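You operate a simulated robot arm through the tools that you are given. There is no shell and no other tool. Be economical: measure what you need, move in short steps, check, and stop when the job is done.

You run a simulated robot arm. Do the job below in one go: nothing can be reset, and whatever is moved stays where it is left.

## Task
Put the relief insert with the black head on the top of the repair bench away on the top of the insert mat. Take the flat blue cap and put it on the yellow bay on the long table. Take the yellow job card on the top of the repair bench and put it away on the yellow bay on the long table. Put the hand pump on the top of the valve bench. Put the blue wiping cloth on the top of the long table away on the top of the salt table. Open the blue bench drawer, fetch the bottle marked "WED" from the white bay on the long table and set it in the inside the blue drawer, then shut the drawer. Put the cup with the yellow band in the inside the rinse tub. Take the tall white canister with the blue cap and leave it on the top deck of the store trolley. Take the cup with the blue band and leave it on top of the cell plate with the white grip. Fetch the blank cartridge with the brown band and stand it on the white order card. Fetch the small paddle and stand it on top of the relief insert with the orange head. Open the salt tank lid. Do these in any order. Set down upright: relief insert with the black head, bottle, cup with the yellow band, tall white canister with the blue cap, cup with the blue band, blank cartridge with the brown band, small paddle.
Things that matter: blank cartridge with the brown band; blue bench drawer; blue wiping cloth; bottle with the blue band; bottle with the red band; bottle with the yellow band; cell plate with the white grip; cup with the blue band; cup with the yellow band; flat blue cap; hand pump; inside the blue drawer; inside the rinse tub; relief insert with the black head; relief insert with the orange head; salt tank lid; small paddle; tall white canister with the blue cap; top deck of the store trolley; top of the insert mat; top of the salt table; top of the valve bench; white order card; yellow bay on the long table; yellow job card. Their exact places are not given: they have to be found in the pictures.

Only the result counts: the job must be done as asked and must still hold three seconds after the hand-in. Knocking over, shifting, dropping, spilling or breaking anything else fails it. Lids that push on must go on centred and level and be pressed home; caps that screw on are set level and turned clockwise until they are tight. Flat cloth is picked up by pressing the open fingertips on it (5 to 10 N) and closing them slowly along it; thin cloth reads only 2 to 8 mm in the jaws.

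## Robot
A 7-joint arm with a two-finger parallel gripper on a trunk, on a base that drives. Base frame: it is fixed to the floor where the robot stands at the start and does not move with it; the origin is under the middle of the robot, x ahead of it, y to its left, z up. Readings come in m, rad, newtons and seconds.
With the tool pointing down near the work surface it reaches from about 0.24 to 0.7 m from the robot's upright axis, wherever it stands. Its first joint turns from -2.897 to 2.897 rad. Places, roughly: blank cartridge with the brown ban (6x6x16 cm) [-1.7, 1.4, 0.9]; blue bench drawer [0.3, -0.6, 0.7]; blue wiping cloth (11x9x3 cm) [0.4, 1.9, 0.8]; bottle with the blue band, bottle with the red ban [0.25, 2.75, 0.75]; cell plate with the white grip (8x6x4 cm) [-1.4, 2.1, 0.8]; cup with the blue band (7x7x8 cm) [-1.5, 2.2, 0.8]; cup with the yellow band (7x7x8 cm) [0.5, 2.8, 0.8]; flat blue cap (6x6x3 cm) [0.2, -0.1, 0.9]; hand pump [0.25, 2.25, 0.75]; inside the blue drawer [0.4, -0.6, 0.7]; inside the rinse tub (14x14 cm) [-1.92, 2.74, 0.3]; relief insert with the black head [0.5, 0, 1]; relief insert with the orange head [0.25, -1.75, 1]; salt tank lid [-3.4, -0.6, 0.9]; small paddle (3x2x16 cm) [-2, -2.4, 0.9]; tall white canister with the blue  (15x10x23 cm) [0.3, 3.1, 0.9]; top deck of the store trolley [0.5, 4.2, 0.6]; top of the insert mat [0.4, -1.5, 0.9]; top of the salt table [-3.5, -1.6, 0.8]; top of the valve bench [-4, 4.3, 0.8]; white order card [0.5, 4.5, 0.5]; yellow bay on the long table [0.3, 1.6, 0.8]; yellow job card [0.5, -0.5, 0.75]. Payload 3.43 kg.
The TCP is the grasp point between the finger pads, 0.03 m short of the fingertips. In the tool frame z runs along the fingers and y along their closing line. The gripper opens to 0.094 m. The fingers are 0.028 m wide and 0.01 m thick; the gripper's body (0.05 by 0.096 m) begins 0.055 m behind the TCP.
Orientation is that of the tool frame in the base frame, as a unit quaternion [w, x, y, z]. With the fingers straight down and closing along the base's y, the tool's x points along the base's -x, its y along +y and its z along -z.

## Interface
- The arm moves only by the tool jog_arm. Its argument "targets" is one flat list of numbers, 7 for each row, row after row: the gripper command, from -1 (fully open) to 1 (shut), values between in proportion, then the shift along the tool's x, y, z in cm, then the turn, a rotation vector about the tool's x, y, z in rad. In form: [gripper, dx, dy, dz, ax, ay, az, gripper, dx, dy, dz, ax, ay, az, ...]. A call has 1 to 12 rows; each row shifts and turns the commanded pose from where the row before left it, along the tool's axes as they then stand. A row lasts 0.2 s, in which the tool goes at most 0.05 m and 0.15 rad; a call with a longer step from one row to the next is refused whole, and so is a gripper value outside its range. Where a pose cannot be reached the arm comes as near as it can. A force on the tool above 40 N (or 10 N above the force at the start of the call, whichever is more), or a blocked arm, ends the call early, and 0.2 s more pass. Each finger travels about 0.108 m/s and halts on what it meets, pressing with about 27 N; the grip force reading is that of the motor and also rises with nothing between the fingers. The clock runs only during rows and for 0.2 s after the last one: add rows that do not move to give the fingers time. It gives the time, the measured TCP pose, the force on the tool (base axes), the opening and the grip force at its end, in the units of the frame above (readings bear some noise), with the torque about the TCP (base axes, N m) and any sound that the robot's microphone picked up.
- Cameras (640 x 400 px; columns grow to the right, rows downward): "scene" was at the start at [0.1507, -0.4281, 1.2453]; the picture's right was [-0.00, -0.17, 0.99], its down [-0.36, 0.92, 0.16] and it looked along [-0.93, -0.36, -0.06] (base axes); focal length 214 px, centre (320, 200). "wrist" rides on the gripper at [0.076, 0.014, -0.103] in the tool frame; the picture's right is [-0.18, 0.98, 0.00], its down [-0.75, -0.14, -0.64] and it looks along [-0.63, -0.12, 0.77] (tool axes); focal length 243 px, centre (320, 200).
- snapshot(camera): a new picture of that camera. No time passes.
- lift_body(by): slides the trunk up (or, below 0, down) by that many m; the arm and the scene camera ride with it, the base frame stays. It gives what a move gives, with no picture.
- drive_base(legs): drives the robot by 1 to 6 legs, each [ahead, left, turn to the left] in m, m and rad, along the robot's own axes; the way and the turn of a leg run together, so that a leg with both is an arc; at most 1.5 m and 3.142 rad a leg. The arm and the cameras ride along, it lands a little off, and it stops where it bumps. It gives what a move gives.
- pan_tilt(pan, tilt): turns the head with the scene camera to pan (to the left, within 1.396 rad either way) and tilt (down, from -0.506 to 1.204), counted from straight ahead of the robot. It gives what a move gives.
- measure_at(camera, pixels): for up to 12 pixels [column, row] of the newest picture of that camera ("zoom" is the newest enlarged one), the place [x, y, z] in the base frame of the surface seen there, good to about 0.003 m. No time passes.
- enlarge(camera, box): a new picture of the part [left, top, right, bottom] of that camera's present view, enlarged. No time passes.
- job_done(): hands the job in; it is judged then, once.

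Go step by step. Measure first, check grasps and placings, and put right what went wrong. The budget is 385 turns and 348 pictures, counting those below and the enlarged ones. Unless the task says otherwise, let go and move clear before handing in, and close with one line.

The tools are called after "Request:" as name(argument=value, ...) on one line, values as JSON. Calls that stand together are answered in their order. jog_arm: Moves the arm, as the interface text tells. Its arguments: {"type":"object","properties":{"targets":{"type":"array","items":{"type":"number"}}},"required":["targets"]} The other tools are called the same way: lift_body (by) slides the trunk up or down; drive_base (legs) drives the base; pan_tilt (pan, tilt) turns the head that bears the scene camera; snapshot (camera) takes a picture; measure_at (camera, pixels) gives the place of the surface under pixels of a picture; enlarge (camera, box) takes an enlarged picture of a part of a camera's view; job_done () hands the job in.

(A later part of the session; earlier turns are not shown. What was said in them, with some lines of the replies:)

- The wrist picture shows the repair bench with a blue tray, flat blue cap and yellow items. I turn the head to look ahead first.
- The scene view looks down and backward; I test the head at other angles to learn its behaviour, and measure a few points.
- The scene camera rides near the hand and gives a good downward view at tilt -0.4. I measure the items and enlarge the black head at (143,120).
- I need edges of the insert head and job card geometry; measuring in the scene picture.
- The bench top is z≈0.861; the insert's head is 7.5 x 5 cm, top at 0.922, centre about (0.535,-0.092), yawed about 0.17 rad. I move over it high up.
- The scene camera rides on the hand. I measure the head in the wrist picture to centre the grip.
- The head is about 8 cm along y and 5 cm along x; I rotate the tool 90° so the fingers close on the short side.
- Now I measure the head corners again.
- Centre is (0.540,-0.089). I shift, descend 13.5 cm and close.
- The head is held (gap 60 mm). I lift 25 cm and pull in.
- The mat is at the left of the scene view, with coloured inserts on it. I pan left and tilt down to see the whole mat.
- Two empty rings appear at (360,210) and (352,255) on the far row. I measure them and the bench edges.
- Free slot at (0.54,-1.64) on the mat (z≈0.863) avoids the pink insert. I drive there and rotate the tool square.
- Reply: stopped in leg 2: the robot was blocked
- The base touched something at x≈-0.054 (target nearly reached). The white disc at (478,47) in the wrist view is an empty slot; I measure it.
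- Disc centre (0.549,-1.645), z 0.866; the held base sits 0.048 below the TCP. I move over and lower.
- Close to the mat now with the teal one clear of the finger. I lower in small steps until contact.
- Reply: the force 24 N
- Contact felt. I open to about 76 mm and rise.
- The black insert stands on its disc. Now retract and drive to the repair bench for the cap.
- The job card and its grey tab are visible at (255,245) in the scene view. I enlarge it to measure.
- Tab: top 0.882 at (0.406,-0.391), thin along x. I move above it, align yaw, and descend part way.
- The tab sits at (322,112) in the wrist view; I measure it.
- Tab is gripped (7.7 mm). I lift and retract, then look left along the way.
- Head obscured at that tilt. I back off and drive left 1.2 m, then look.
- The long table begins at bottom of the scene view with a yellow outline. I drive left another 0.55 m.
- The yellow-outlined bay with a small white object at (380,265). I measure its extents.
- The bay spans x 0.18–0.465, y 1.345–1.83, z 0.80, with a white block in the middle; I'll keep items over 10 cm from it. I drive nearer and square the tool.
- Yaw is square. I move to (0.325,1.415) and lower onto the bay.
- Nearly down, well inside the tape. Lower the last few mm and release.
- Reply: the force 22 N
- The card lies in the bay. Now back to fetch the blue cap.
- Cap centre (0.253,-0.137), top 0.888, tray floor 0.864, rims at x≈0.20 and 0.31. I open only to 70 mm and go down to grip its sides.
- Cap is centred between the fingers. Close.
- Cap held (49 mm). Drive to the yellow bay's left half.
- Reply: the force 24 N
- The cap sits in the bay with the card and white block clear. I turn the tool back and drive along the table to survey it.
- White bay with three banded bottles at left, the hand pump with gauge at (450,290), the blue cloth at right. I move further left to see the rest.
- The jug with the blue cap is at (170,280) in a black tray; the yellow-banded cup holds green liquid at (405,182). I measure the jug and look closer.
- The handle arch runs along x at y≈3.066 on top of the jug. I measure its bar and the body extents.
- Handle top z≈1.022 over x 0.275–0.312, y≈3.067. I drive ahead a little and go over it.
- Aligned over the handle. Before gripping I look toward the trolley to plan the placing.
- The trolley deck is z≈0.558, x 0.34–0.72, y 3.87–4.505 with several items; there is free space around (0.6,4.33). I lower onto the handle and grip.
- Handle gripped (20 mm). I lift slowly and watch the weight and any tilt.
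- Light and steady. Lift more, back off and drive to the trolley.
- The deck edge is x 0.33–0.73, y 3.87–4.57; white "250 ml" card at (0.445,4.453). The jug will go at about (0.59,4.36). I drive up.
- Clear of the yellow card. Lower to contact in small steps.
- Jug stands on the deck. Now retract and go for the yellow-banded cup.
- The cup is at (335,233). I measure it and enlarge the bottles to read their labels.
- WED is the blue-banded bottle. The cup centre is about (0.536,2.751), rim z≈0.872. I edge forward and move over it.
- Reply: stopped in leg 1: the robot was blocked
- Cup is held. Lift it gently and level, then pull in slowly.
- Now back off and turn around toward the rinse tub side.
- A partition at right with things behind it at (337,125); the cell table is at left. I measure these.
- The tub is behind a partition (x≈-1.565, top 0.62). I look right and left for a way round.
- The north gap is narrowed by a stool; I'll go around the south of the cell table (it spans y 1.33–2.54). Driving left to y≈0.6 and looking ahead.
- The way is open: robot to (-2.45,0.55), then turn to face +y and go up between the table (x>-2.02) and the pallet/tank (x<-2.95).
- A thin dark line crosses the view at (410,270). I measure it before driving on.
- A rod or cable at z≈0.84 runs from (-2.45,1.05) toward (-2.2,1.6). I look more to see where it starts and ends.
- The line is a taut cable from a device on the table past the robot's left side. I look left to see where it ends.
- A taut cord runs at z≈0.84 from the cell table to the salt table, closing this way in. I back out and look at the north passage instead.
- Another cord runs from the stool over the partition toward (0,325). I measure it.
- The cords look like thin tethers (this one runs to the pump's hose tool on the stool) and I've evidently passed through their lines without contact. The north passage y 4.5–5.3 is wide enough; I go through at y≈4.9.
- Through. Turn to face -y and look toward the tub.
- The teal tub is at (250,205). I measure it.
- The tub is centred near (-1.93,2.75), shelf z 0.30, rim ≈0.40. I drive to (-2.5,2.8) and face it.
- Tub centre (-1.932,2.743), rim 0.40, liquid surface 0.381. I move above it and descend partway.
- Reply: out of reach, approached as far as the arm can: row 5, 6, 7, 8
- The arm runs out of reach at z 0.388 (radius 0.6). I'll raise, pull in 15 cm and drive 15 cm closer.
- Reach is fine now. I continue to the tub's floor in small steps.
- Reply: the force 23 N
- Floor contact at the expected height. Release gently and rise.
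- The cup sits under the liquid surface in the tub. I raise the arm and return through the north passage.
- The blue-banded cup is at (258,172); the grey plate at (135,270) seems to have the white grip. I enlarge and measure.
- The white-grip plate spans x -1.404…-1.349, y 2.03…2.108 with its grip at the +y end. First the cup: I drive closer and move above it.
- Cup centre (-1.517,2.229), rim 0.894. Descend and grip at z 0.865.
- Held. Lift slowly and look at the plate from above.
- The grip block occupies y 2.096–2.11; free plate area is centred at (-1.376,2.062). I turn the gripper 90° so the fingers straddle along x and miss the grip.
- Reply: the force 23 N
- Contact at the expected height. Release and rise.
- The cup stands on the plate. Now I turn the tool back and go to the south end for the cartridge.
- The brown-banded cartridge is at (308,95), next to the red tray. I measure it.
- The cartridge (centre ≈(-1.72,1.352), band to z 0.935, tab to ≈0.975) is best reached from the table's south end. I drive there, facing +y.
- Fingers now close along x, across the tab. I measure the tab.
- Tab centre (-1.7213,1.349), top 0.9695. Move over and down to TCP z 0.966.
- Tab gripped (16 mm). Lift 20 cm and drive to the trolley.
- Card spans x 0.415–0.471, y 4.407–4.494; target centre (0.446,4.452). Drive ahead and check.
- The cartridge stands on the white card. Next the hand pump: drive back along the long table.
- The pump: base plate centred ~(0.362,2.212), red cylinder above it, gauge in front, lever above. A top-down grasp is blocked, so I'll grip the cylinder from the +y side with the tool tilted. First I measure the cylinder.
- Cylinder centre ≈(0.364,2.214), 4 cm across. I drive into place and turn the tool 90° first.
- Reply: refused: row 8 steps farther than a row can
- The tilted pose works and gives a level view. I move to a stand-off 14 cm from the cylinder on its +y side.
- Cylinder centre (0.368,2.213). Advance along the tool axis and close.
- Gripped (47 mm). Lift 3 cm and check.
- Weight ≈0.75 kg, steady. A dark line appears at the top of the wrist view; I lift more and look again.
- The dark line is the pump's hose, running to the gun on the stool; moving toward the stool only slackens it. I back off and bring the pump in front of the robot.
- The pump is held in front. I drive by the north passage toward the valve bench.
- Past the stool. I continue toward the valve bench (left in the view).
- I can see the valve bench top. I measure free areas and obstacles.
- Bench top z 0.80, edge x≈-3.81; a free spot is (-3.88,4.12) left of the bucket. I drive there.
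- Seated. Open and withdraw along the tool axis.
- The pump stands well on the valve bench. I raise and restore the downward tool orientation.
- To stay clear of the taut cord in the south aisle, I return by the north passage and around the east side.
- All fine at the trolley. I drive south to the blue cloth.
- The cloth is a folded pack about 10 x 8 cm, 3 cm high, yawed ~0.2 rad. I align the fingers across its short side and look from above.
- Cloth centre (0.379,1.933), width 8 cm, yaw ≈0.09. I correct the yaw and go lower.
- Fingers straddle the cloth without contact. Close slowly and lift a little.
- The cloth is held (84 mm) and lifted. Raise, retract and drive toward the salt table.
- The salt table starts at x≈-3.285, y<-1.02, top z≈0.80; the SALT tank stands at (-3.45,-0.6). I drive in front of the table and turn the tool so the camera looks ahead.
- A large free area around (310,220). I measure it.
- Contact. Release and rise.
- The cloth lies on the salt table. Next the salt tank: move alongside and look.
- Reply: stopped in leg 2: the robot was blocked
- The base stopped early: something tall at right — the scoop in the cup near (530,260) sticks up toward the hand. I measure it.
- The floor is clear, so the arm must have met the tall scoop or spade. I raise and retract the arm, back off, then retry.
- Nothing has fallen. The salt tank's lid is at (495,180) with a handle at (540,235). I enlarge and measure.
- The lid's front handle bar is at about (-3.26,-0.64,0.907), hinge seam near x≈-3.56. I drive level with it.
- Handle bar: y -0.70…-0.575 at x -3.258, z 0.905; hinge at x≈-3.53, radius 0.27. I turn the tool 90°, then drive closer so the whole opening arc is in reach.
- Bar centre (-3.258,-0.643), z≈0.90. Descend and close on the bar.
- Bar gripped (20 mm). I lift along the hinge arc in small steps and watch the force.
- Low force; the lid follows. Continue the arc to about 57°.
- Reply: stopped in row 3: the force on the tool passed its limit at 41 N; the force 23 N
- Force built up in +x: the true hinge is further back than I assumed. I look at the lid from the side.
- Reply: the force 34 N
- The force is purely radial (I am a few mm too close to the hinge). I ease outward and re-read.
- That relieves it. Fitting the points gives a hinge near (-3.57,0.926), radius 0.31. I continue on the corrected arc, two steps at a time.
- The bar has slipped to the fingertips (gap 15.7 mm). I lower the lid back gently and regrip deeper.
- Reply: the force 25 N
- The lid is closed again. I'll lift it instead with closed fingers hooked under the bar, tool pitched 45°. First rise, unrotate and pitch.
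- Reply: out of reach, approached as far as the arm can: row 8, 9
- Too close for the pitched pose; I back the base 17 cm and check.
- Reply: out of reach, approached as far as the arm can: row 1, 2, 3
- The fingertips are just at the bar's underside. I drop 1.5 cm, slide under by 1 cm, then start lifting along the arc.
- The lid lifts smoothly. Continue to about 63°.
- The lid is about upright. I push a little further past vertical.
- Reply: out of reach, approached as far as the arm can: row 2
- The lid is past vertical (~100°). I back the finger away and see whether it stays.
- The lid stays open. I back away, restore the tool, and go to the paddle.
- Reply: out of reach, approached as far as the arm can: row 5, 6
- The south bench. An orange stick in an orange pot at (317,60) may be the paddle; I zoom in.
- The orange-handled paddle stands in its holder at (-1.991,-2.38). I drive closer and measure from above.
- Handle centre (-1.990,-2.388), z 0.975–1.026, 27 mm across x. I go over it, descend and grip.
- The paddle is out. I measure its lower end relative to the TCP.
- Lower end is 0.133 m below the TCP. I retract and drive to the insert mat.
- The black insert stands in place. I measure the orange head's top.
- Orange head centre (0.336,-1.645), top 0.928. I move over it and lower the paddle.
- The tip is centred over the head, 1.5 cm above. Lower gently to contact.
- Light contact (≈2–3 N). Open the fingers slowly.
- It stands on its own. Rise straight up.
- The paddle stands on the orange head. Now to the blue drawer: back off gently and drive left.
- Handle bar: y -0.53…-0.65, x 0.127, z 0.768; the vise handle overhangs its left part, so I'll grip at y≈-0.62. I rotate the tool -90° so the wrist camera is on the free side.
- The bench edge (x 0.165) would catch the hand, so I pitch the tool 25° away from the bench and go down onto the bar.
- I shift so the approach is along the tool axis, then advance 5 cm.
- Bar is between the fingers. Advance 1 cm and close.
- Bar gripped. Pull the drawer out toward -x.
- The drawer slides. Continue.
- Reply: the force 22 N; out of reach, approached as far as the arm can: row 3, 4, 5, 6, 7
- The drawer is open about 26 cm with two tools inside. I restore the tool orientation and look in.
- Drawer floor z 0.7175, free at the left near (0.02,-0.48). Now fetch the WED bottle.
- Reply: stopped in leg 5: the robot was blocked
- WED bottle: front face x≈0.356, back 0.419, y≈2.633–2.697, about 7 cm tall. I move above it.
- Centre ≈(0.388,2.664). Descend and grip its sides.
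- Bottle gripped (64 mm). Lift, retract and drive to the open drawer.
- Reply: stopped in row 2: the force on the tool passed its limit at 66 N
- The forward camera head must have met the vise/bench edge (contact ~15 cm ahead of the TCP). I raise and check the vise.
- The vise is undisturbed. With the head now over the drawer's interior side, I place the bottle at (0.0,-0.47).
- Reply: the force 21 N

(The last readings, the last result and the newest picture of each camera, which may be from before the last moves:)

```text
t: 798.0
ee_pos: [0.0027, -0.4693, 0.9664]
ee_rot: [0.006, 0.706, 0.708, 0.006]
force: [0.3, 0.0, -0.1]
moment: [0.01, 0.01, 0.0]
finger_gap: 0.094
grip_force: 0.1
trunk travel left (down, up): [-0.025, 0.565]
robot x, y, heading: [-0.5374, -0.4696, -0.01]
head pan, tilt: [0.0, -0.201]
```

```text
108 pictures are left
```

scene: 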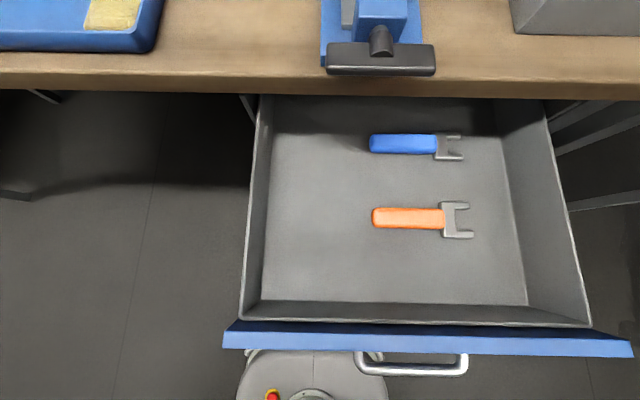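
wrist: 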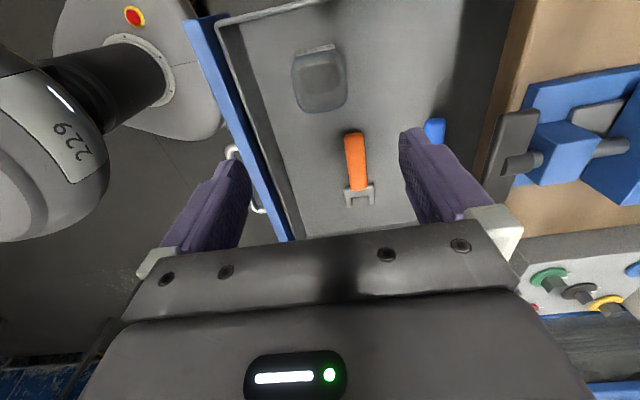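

The bottle stands in the drawer. To shut it I back off, pitch the tool, and push the front panel right of the handle using the base.

Request:
jog_arm(targets=[-1, 0, 0, -4, 0, 0, 0, -1, 0, 0, -4, 0, 0, 0, 1, -4.5, -1, 0, 0, 0, 0, 1, -4.5, -1, 0, 0, 0, 0, 1, -4.5, -1, 0, 0, 0, 0, 1, -4.5, -1, 0, 0, 0, 0, 1, -4, -1, 0, 0, 0, 0])

Request:
drive_base(legs=[[-0.25, 0, 0]])

Request:
jog_arm(targets=[1, 0, 0, 0, -0.145, 0, 0, 1, 0, 0, 0, -0.145, 0, 0, 1, 0, 0, 0, -0.145, 0, 0, 1, 0, 0, 0, -0.09, 0, 0])

Request:
snapshot(camera="wrist")

```text
t: 799.6
ee_pos: [-0.0488, -0.6887, 1.0502]
ee_rot: [0.006, 0.706, 0.708, 0.005]
force: [0.1, 0.1, 0.1]
moment: [0.02, 0.02, 0.01]
finger_gap: 0.0
grip_force: 26.8
trunk travel left (down, up): [-0.025, 0.565]
robot x, y, heading: [-0.5363, -0.4635, -0.007]
head pan, tilt: [0.0, -0.201]
```

```text
t: 801.4
ee_pos: [-0.3032, -0.685, 1.0511]
ee_rot: [0.005, 0.705, 0.709, 0.006]
force: [-0.3, 0.8, -0.4]
moment: [-0.03, 0.05, 0.0]
finger_gap: 0.0
grip_force: 26.7
trunk travel left (down, up): [-0.025, 0.565]
robot x, y, heading: [-0.7923, -0.4647, -0.013]
head pan, tilt: [0.0, -0.201]
```

```text
t: 802.4
ee_pos: [-0.3037, -0.6852, 1.051]
ee_rot: [0.189, 0.679, 0.684, 0.19]
force: [0.2, 0.5, -0.1]
moment: [0.03, 0.02, -0.02]
finger_gap: 0.0
grip_force: 27.3
trunk travel left (down, up): [-0.025, 0.565]
robot x, y, heading: [-0.7897, -0.4667, -0.007]
head pan, tilt: [0.0, -0.201]
```

```text
107 pictures are left
```

wrist: 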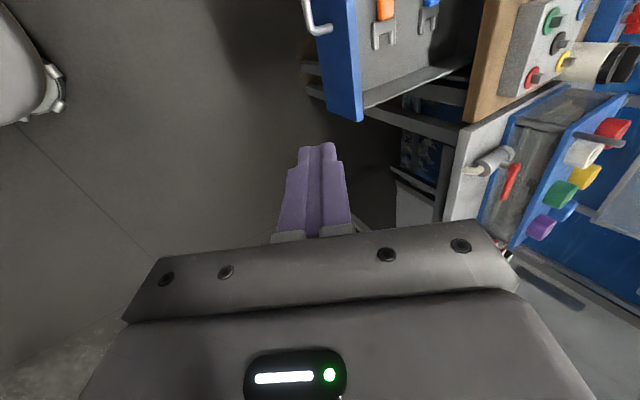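

Request:
jog_arm(targets=[1, -0.5, -2.15, 3.575, 0, 0, 0, 1, -0.5, -2.15, 3.575, 0, 0, 0, 1, 0, -2.15, 3.575, 0, 0, 0, 1, 0, -2.15, 3.575, 0, 0, 0, 1, 0, -2.15, 3.575, 0, 0, 0, 1, 0, -2.15, 3.575, 0, 0, 0])

Request:
drive_base(legs=[[0.1, 0, 0]])

Request:
snapshot(camera="wrist")

```text
t: 803.8
ee_pos: [-0.3045, -0.6968, 0.7983]
ee_rot: [0.188, 0.68, 0.684, 0.188]
force: [-0.9, 0.2, -0.7]
moment: [0.03, 0.0, 0.04]
finger_gap: 0.0
grip_force: 27.7
trunk travel left (down, up): [-0.025, 0.565]
robot x, y, heading: [-0.7913, -0.4676, -0.007]
head pan, tilt: [0.0, -0.201]
```

```text
t: 805.0
ee_pos: [-0.2025, -0.6978, 0.7997]
ee_rot: [0.188, 0.68, 0.683, 0.19]
force: [0.1, 0.9, 0.4]
moment: [-0.01, 0.02, 0.01]
finger_gap: 0.0
grip_force: 27.1
trunk travel left (down, up): [-0.025, 0.565]
robot x, y, heading: [-0.6906, -0.4653, -0.01]
head pan, tilt: [0.0, -0.201]
```

```text
106 pictures are left
```

wrist: 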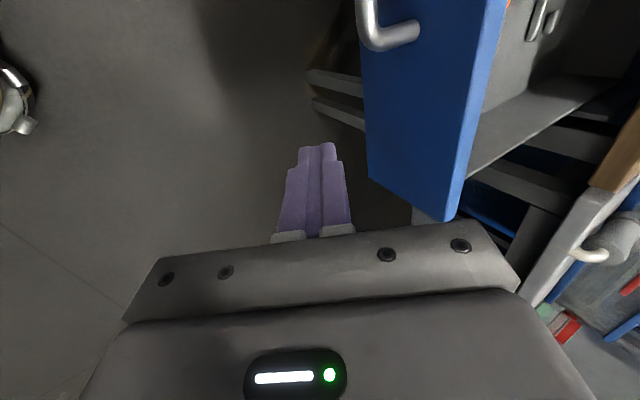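

Request:
drive_base(legs=[[0.07, 0, 0], [0.05, 0, 0], [0.05, 0, 0]])

Request:
snapshot(camera="wrist")

```text
t: 807.0
ee_pos: [-0.03, -0.6985, 0.8003]
ee_rot: [0.189, 0.679, 0.684, 0.189]
force: [0.2, -0.4, 0.4]
moment: [0.01, 0.03, 0.0]
finger_gap: 0.0
grip_force: 26.8
trunk travel left (down, up): [-0.025, 0.565]
robot x, y, heading: [-0.5178, -0.4692, -0.005]
head pan, tilt: [0.0, -0.201]
```

```text
105 pictures are left
```

wrist: 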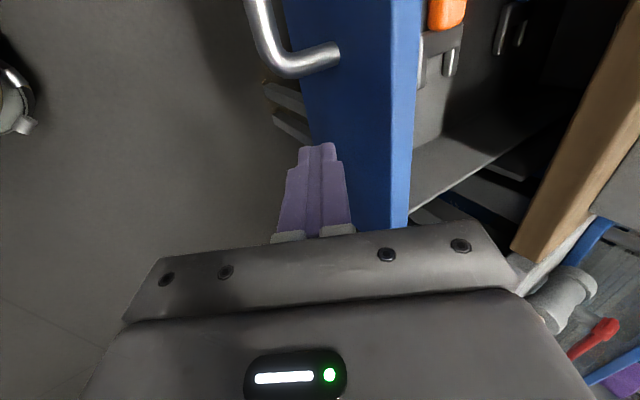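

Request:
drive_base(legs=[[0.06, 0, 0], [0.05, 0, 0], [0.03, 0, 0]])

Request:
snapshot(camera="wrist")

```text
t: 808.9
ee_pos: [0.1093, -0.6996, 0.7993]
ee_rot: [0.189, 0.679, 0.684, 0.19]
force: [-0.3, 0.4, -0.3]
moment: [0.0, -0.01, 0.02]
finger_gap: 0.0
grip_force: 26.6
trunk travel left (down, up): [-0.025, 0.565]
robot x, y, heading: [-0.3795, -0.4695, -0.005]
head pan, tilt: [0.0, -0.201]
```

```text
104 pictures are left
```

wrist: 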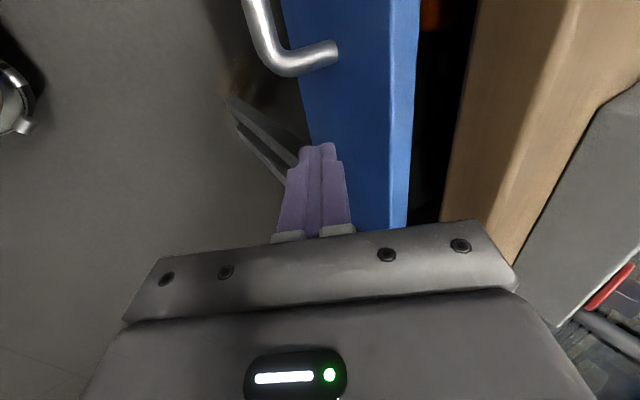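

About 3 cm left. I finish with small arm pushes, watching the force.

Request:
jog_arm(targets=[1, 0, 0.857, 0.517, 0, 0, 0, 1, 0, 0.857, 0.517, 0, 0, 0, 1, 0, 0.43, 0.26, 0, 0, 0, 1, 0, 0.26, 0.155, 0, 0, 0, 1, 0, 0.26, 0.155, 0, 0, 0])

Request:
snapshot(camera="wrist")

```text
t: 810.1
ee_pos: [0.1375, -0.7, 0.7997]
ee_rot: [0.188, 0.68, 0.683, 0.189]
force: [-4.8, 0.2, 0.6]
moment: [0.04, 0.05, -0.06]
finger_gap: 0.0001
grip_force: 27.1
trunk travel left (down, up): [-0.025, 0.565]
robot x, y, heading: [-0.3797, -0.4712, -0.01]
head pan, tilt: [0.0, -0.201]
```

```text
103 pictures are left
```

wrist: 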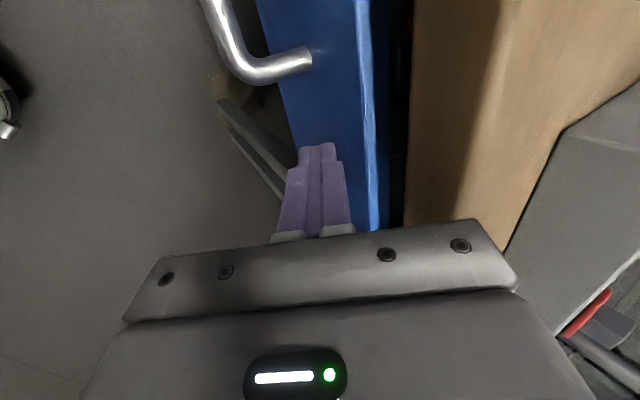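

Request:
measure_at(camera="wrist", pixels=[[340, 100], [370, 60], [372, 150], [420, 100], [215, 20], [235, 60], [410, 60]])

Request:
jog_arm(targets=[1, 0, 0.43, 0.26, 0, 0, 0, 1, 0, 0.26, 0.155, 0, 0, 0, 1, 0, 0, 0, 0, 0, 0])

```text
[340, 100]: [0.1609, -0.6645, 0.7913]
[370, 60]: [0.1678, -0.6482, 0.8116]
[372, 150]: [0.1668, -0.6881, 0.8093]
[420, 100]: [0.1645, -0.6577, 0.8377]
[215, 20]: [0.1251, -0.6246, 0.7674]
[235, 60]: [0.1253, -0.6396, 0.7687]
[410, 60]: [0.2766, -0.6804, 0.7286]
```

```text
t: 810.7
ee_pos: [0.1393, -0.7001, 0.7997]
ee_rot: [0.188, 0.681, 0.683, 0.187]
force: [-18.8, 6.0, 17.5]
moment: [0.13, 0.01, 0.13]
finger_gap: 0.0
grip_force: 27.2
trunk travel left (down, up): [-0.025, 0.565]
robot x, y, heading: [-0.3785, -0.465, -0.006]
head pan, tilt: [0.0, -0.201]
stopped in row 2: the force on the tool passed its limit at 44 N (the readings are from after the stop); the commanded pose is now the measured one
```

The drawer is shut (handle back at x 0.125). I back away, raise the arm and check the paddle once more.

Request:
drive_base(legs=[[-0.25, 0, 0]])

Request:
jog_arm(targets=[1, 0, 2.15, -3.575, 0, 0, 0, 1, 0, 2.15, -3.575, 0, 0, 0, 1, 0, 2.15, -3.575, 0, 0, 0, 1, 0, 2.15, -3.575, 0, 0, 0, 1, 0, 2.15, -3.575, 0, 0, 0, 1, 0, 2.15, -3.575, 0, 0, 0, 1, 0, 2.15, -3.575, 0, 0, 0, 1, 0, 0, 0, 0.145, 0, 0, 1, 0, 0, 0, 0.145, 0, 0, 1, 0, 0, 0, 0.145, 0, 0, 1, 0, 0, 0, 0.09, 0, 0])

Request:
drive_base(legs=[[0, -0.6, 0]])

Request:
pan_tilt(pan=0.9, tilt=-0.5)

Request:
snapshot(camera="scene")

Request:
snapshot(camera="wrist")

```text
t: 812.5
ee_pos: [-0.1092, -0.7001, 0.7968]
ee_rot: [0.185, 0.682, 0.683, 0.186]
force: [0.9, 0.3, -0.3]
moment: [-0.01, -0.01, -0.02]
finger_gap: 0.0
grip_force: 27.2
trunk travel left (down, up): [-0.025, 0.565]
robot x, y, heading: [-0.6302, -0.4674, -0.011]
head pan, tilt: [0.0, -0.201]
```

```text
t: 814.9
ee_pos: [-0.1061, -0.6995, 1.089]
ee_rot: [0.002, 0.708, 0.706, 0.002]
force: [0.0, 0.0, -0.2]
moment: [-0.02, 0.01, 0.0]
finger_gap: 0.0004
grip_force: 27.0
trunk travel left (down, up): [-0.025, 0.565]
robot x, y, heading: [-0.6266, -0.464, -0.014]
head pan, tilt: [0.0, -0.201]
```

```text
t: 818.3
ee_pos: [-0.1102, -1.2946, 1.0891]
ee_rot: [0.003, 0.704, 0.71, 0.002]
force: [-0.3, -0.3, 0.2]
moment: [-0.01, -0.02, 0.0]
finger_gap: 0.0002
grip_force: 26.7
trunk travel left (down, up): [-0.025, 0.565]
robot x, y, heading: [-0.6332, -1.0654, -0.002]
head pan, tilt: [0.0, -0.201]
```

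```text
t: 819.5
ee_pos: [-0.1105, -1.2953, 1.0885]
ee_rot: [0.002, 0.704, 0.71, 0.003]
force: [-0.3, -0.5, -0.1]
moment: [0.05, 0.01, 0.0]
finger_gap: 0.0
grip_force: 27.2
trunk travel left (down, up): [-0.025, 0.565]
robot x, y, heading: [-0.6347, -1.064, -0.005]
head pan, tilt: [0.901, -0.499]
```

```text
102 pictures are left
```

scene: 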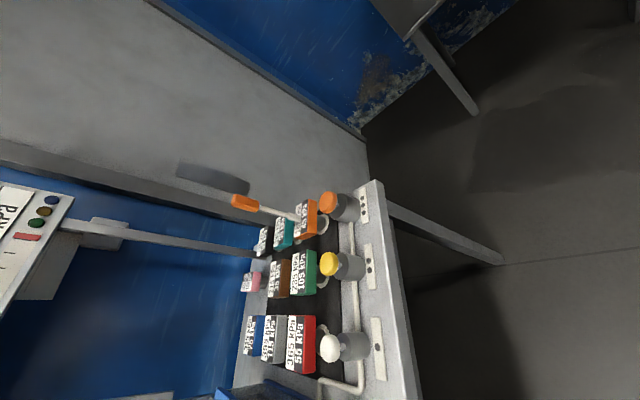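

```text
101 pictures are left
```

wrist: 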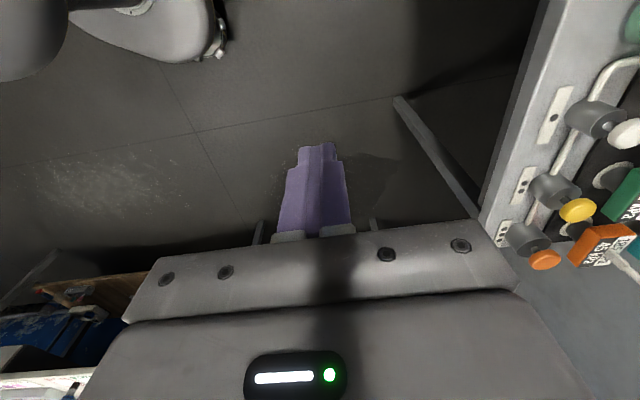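

The paddle still stands on the orange insert, the black insert is in place, the drawer is shut, and the hand is empty and clear. I hand in.

Request:
job_done()

```text
The job is handed in.
```

I did all twelve jobs and handed in, but I don't have a result back. On the way the robot bumped something at the salt table, probably the dip stick. The camera head also pressed on the vise area at the repair bench (66 N). The vise measured in its old place afterwards. I had no earlier picture of the dip stick to compare against, though nothing had fallen.
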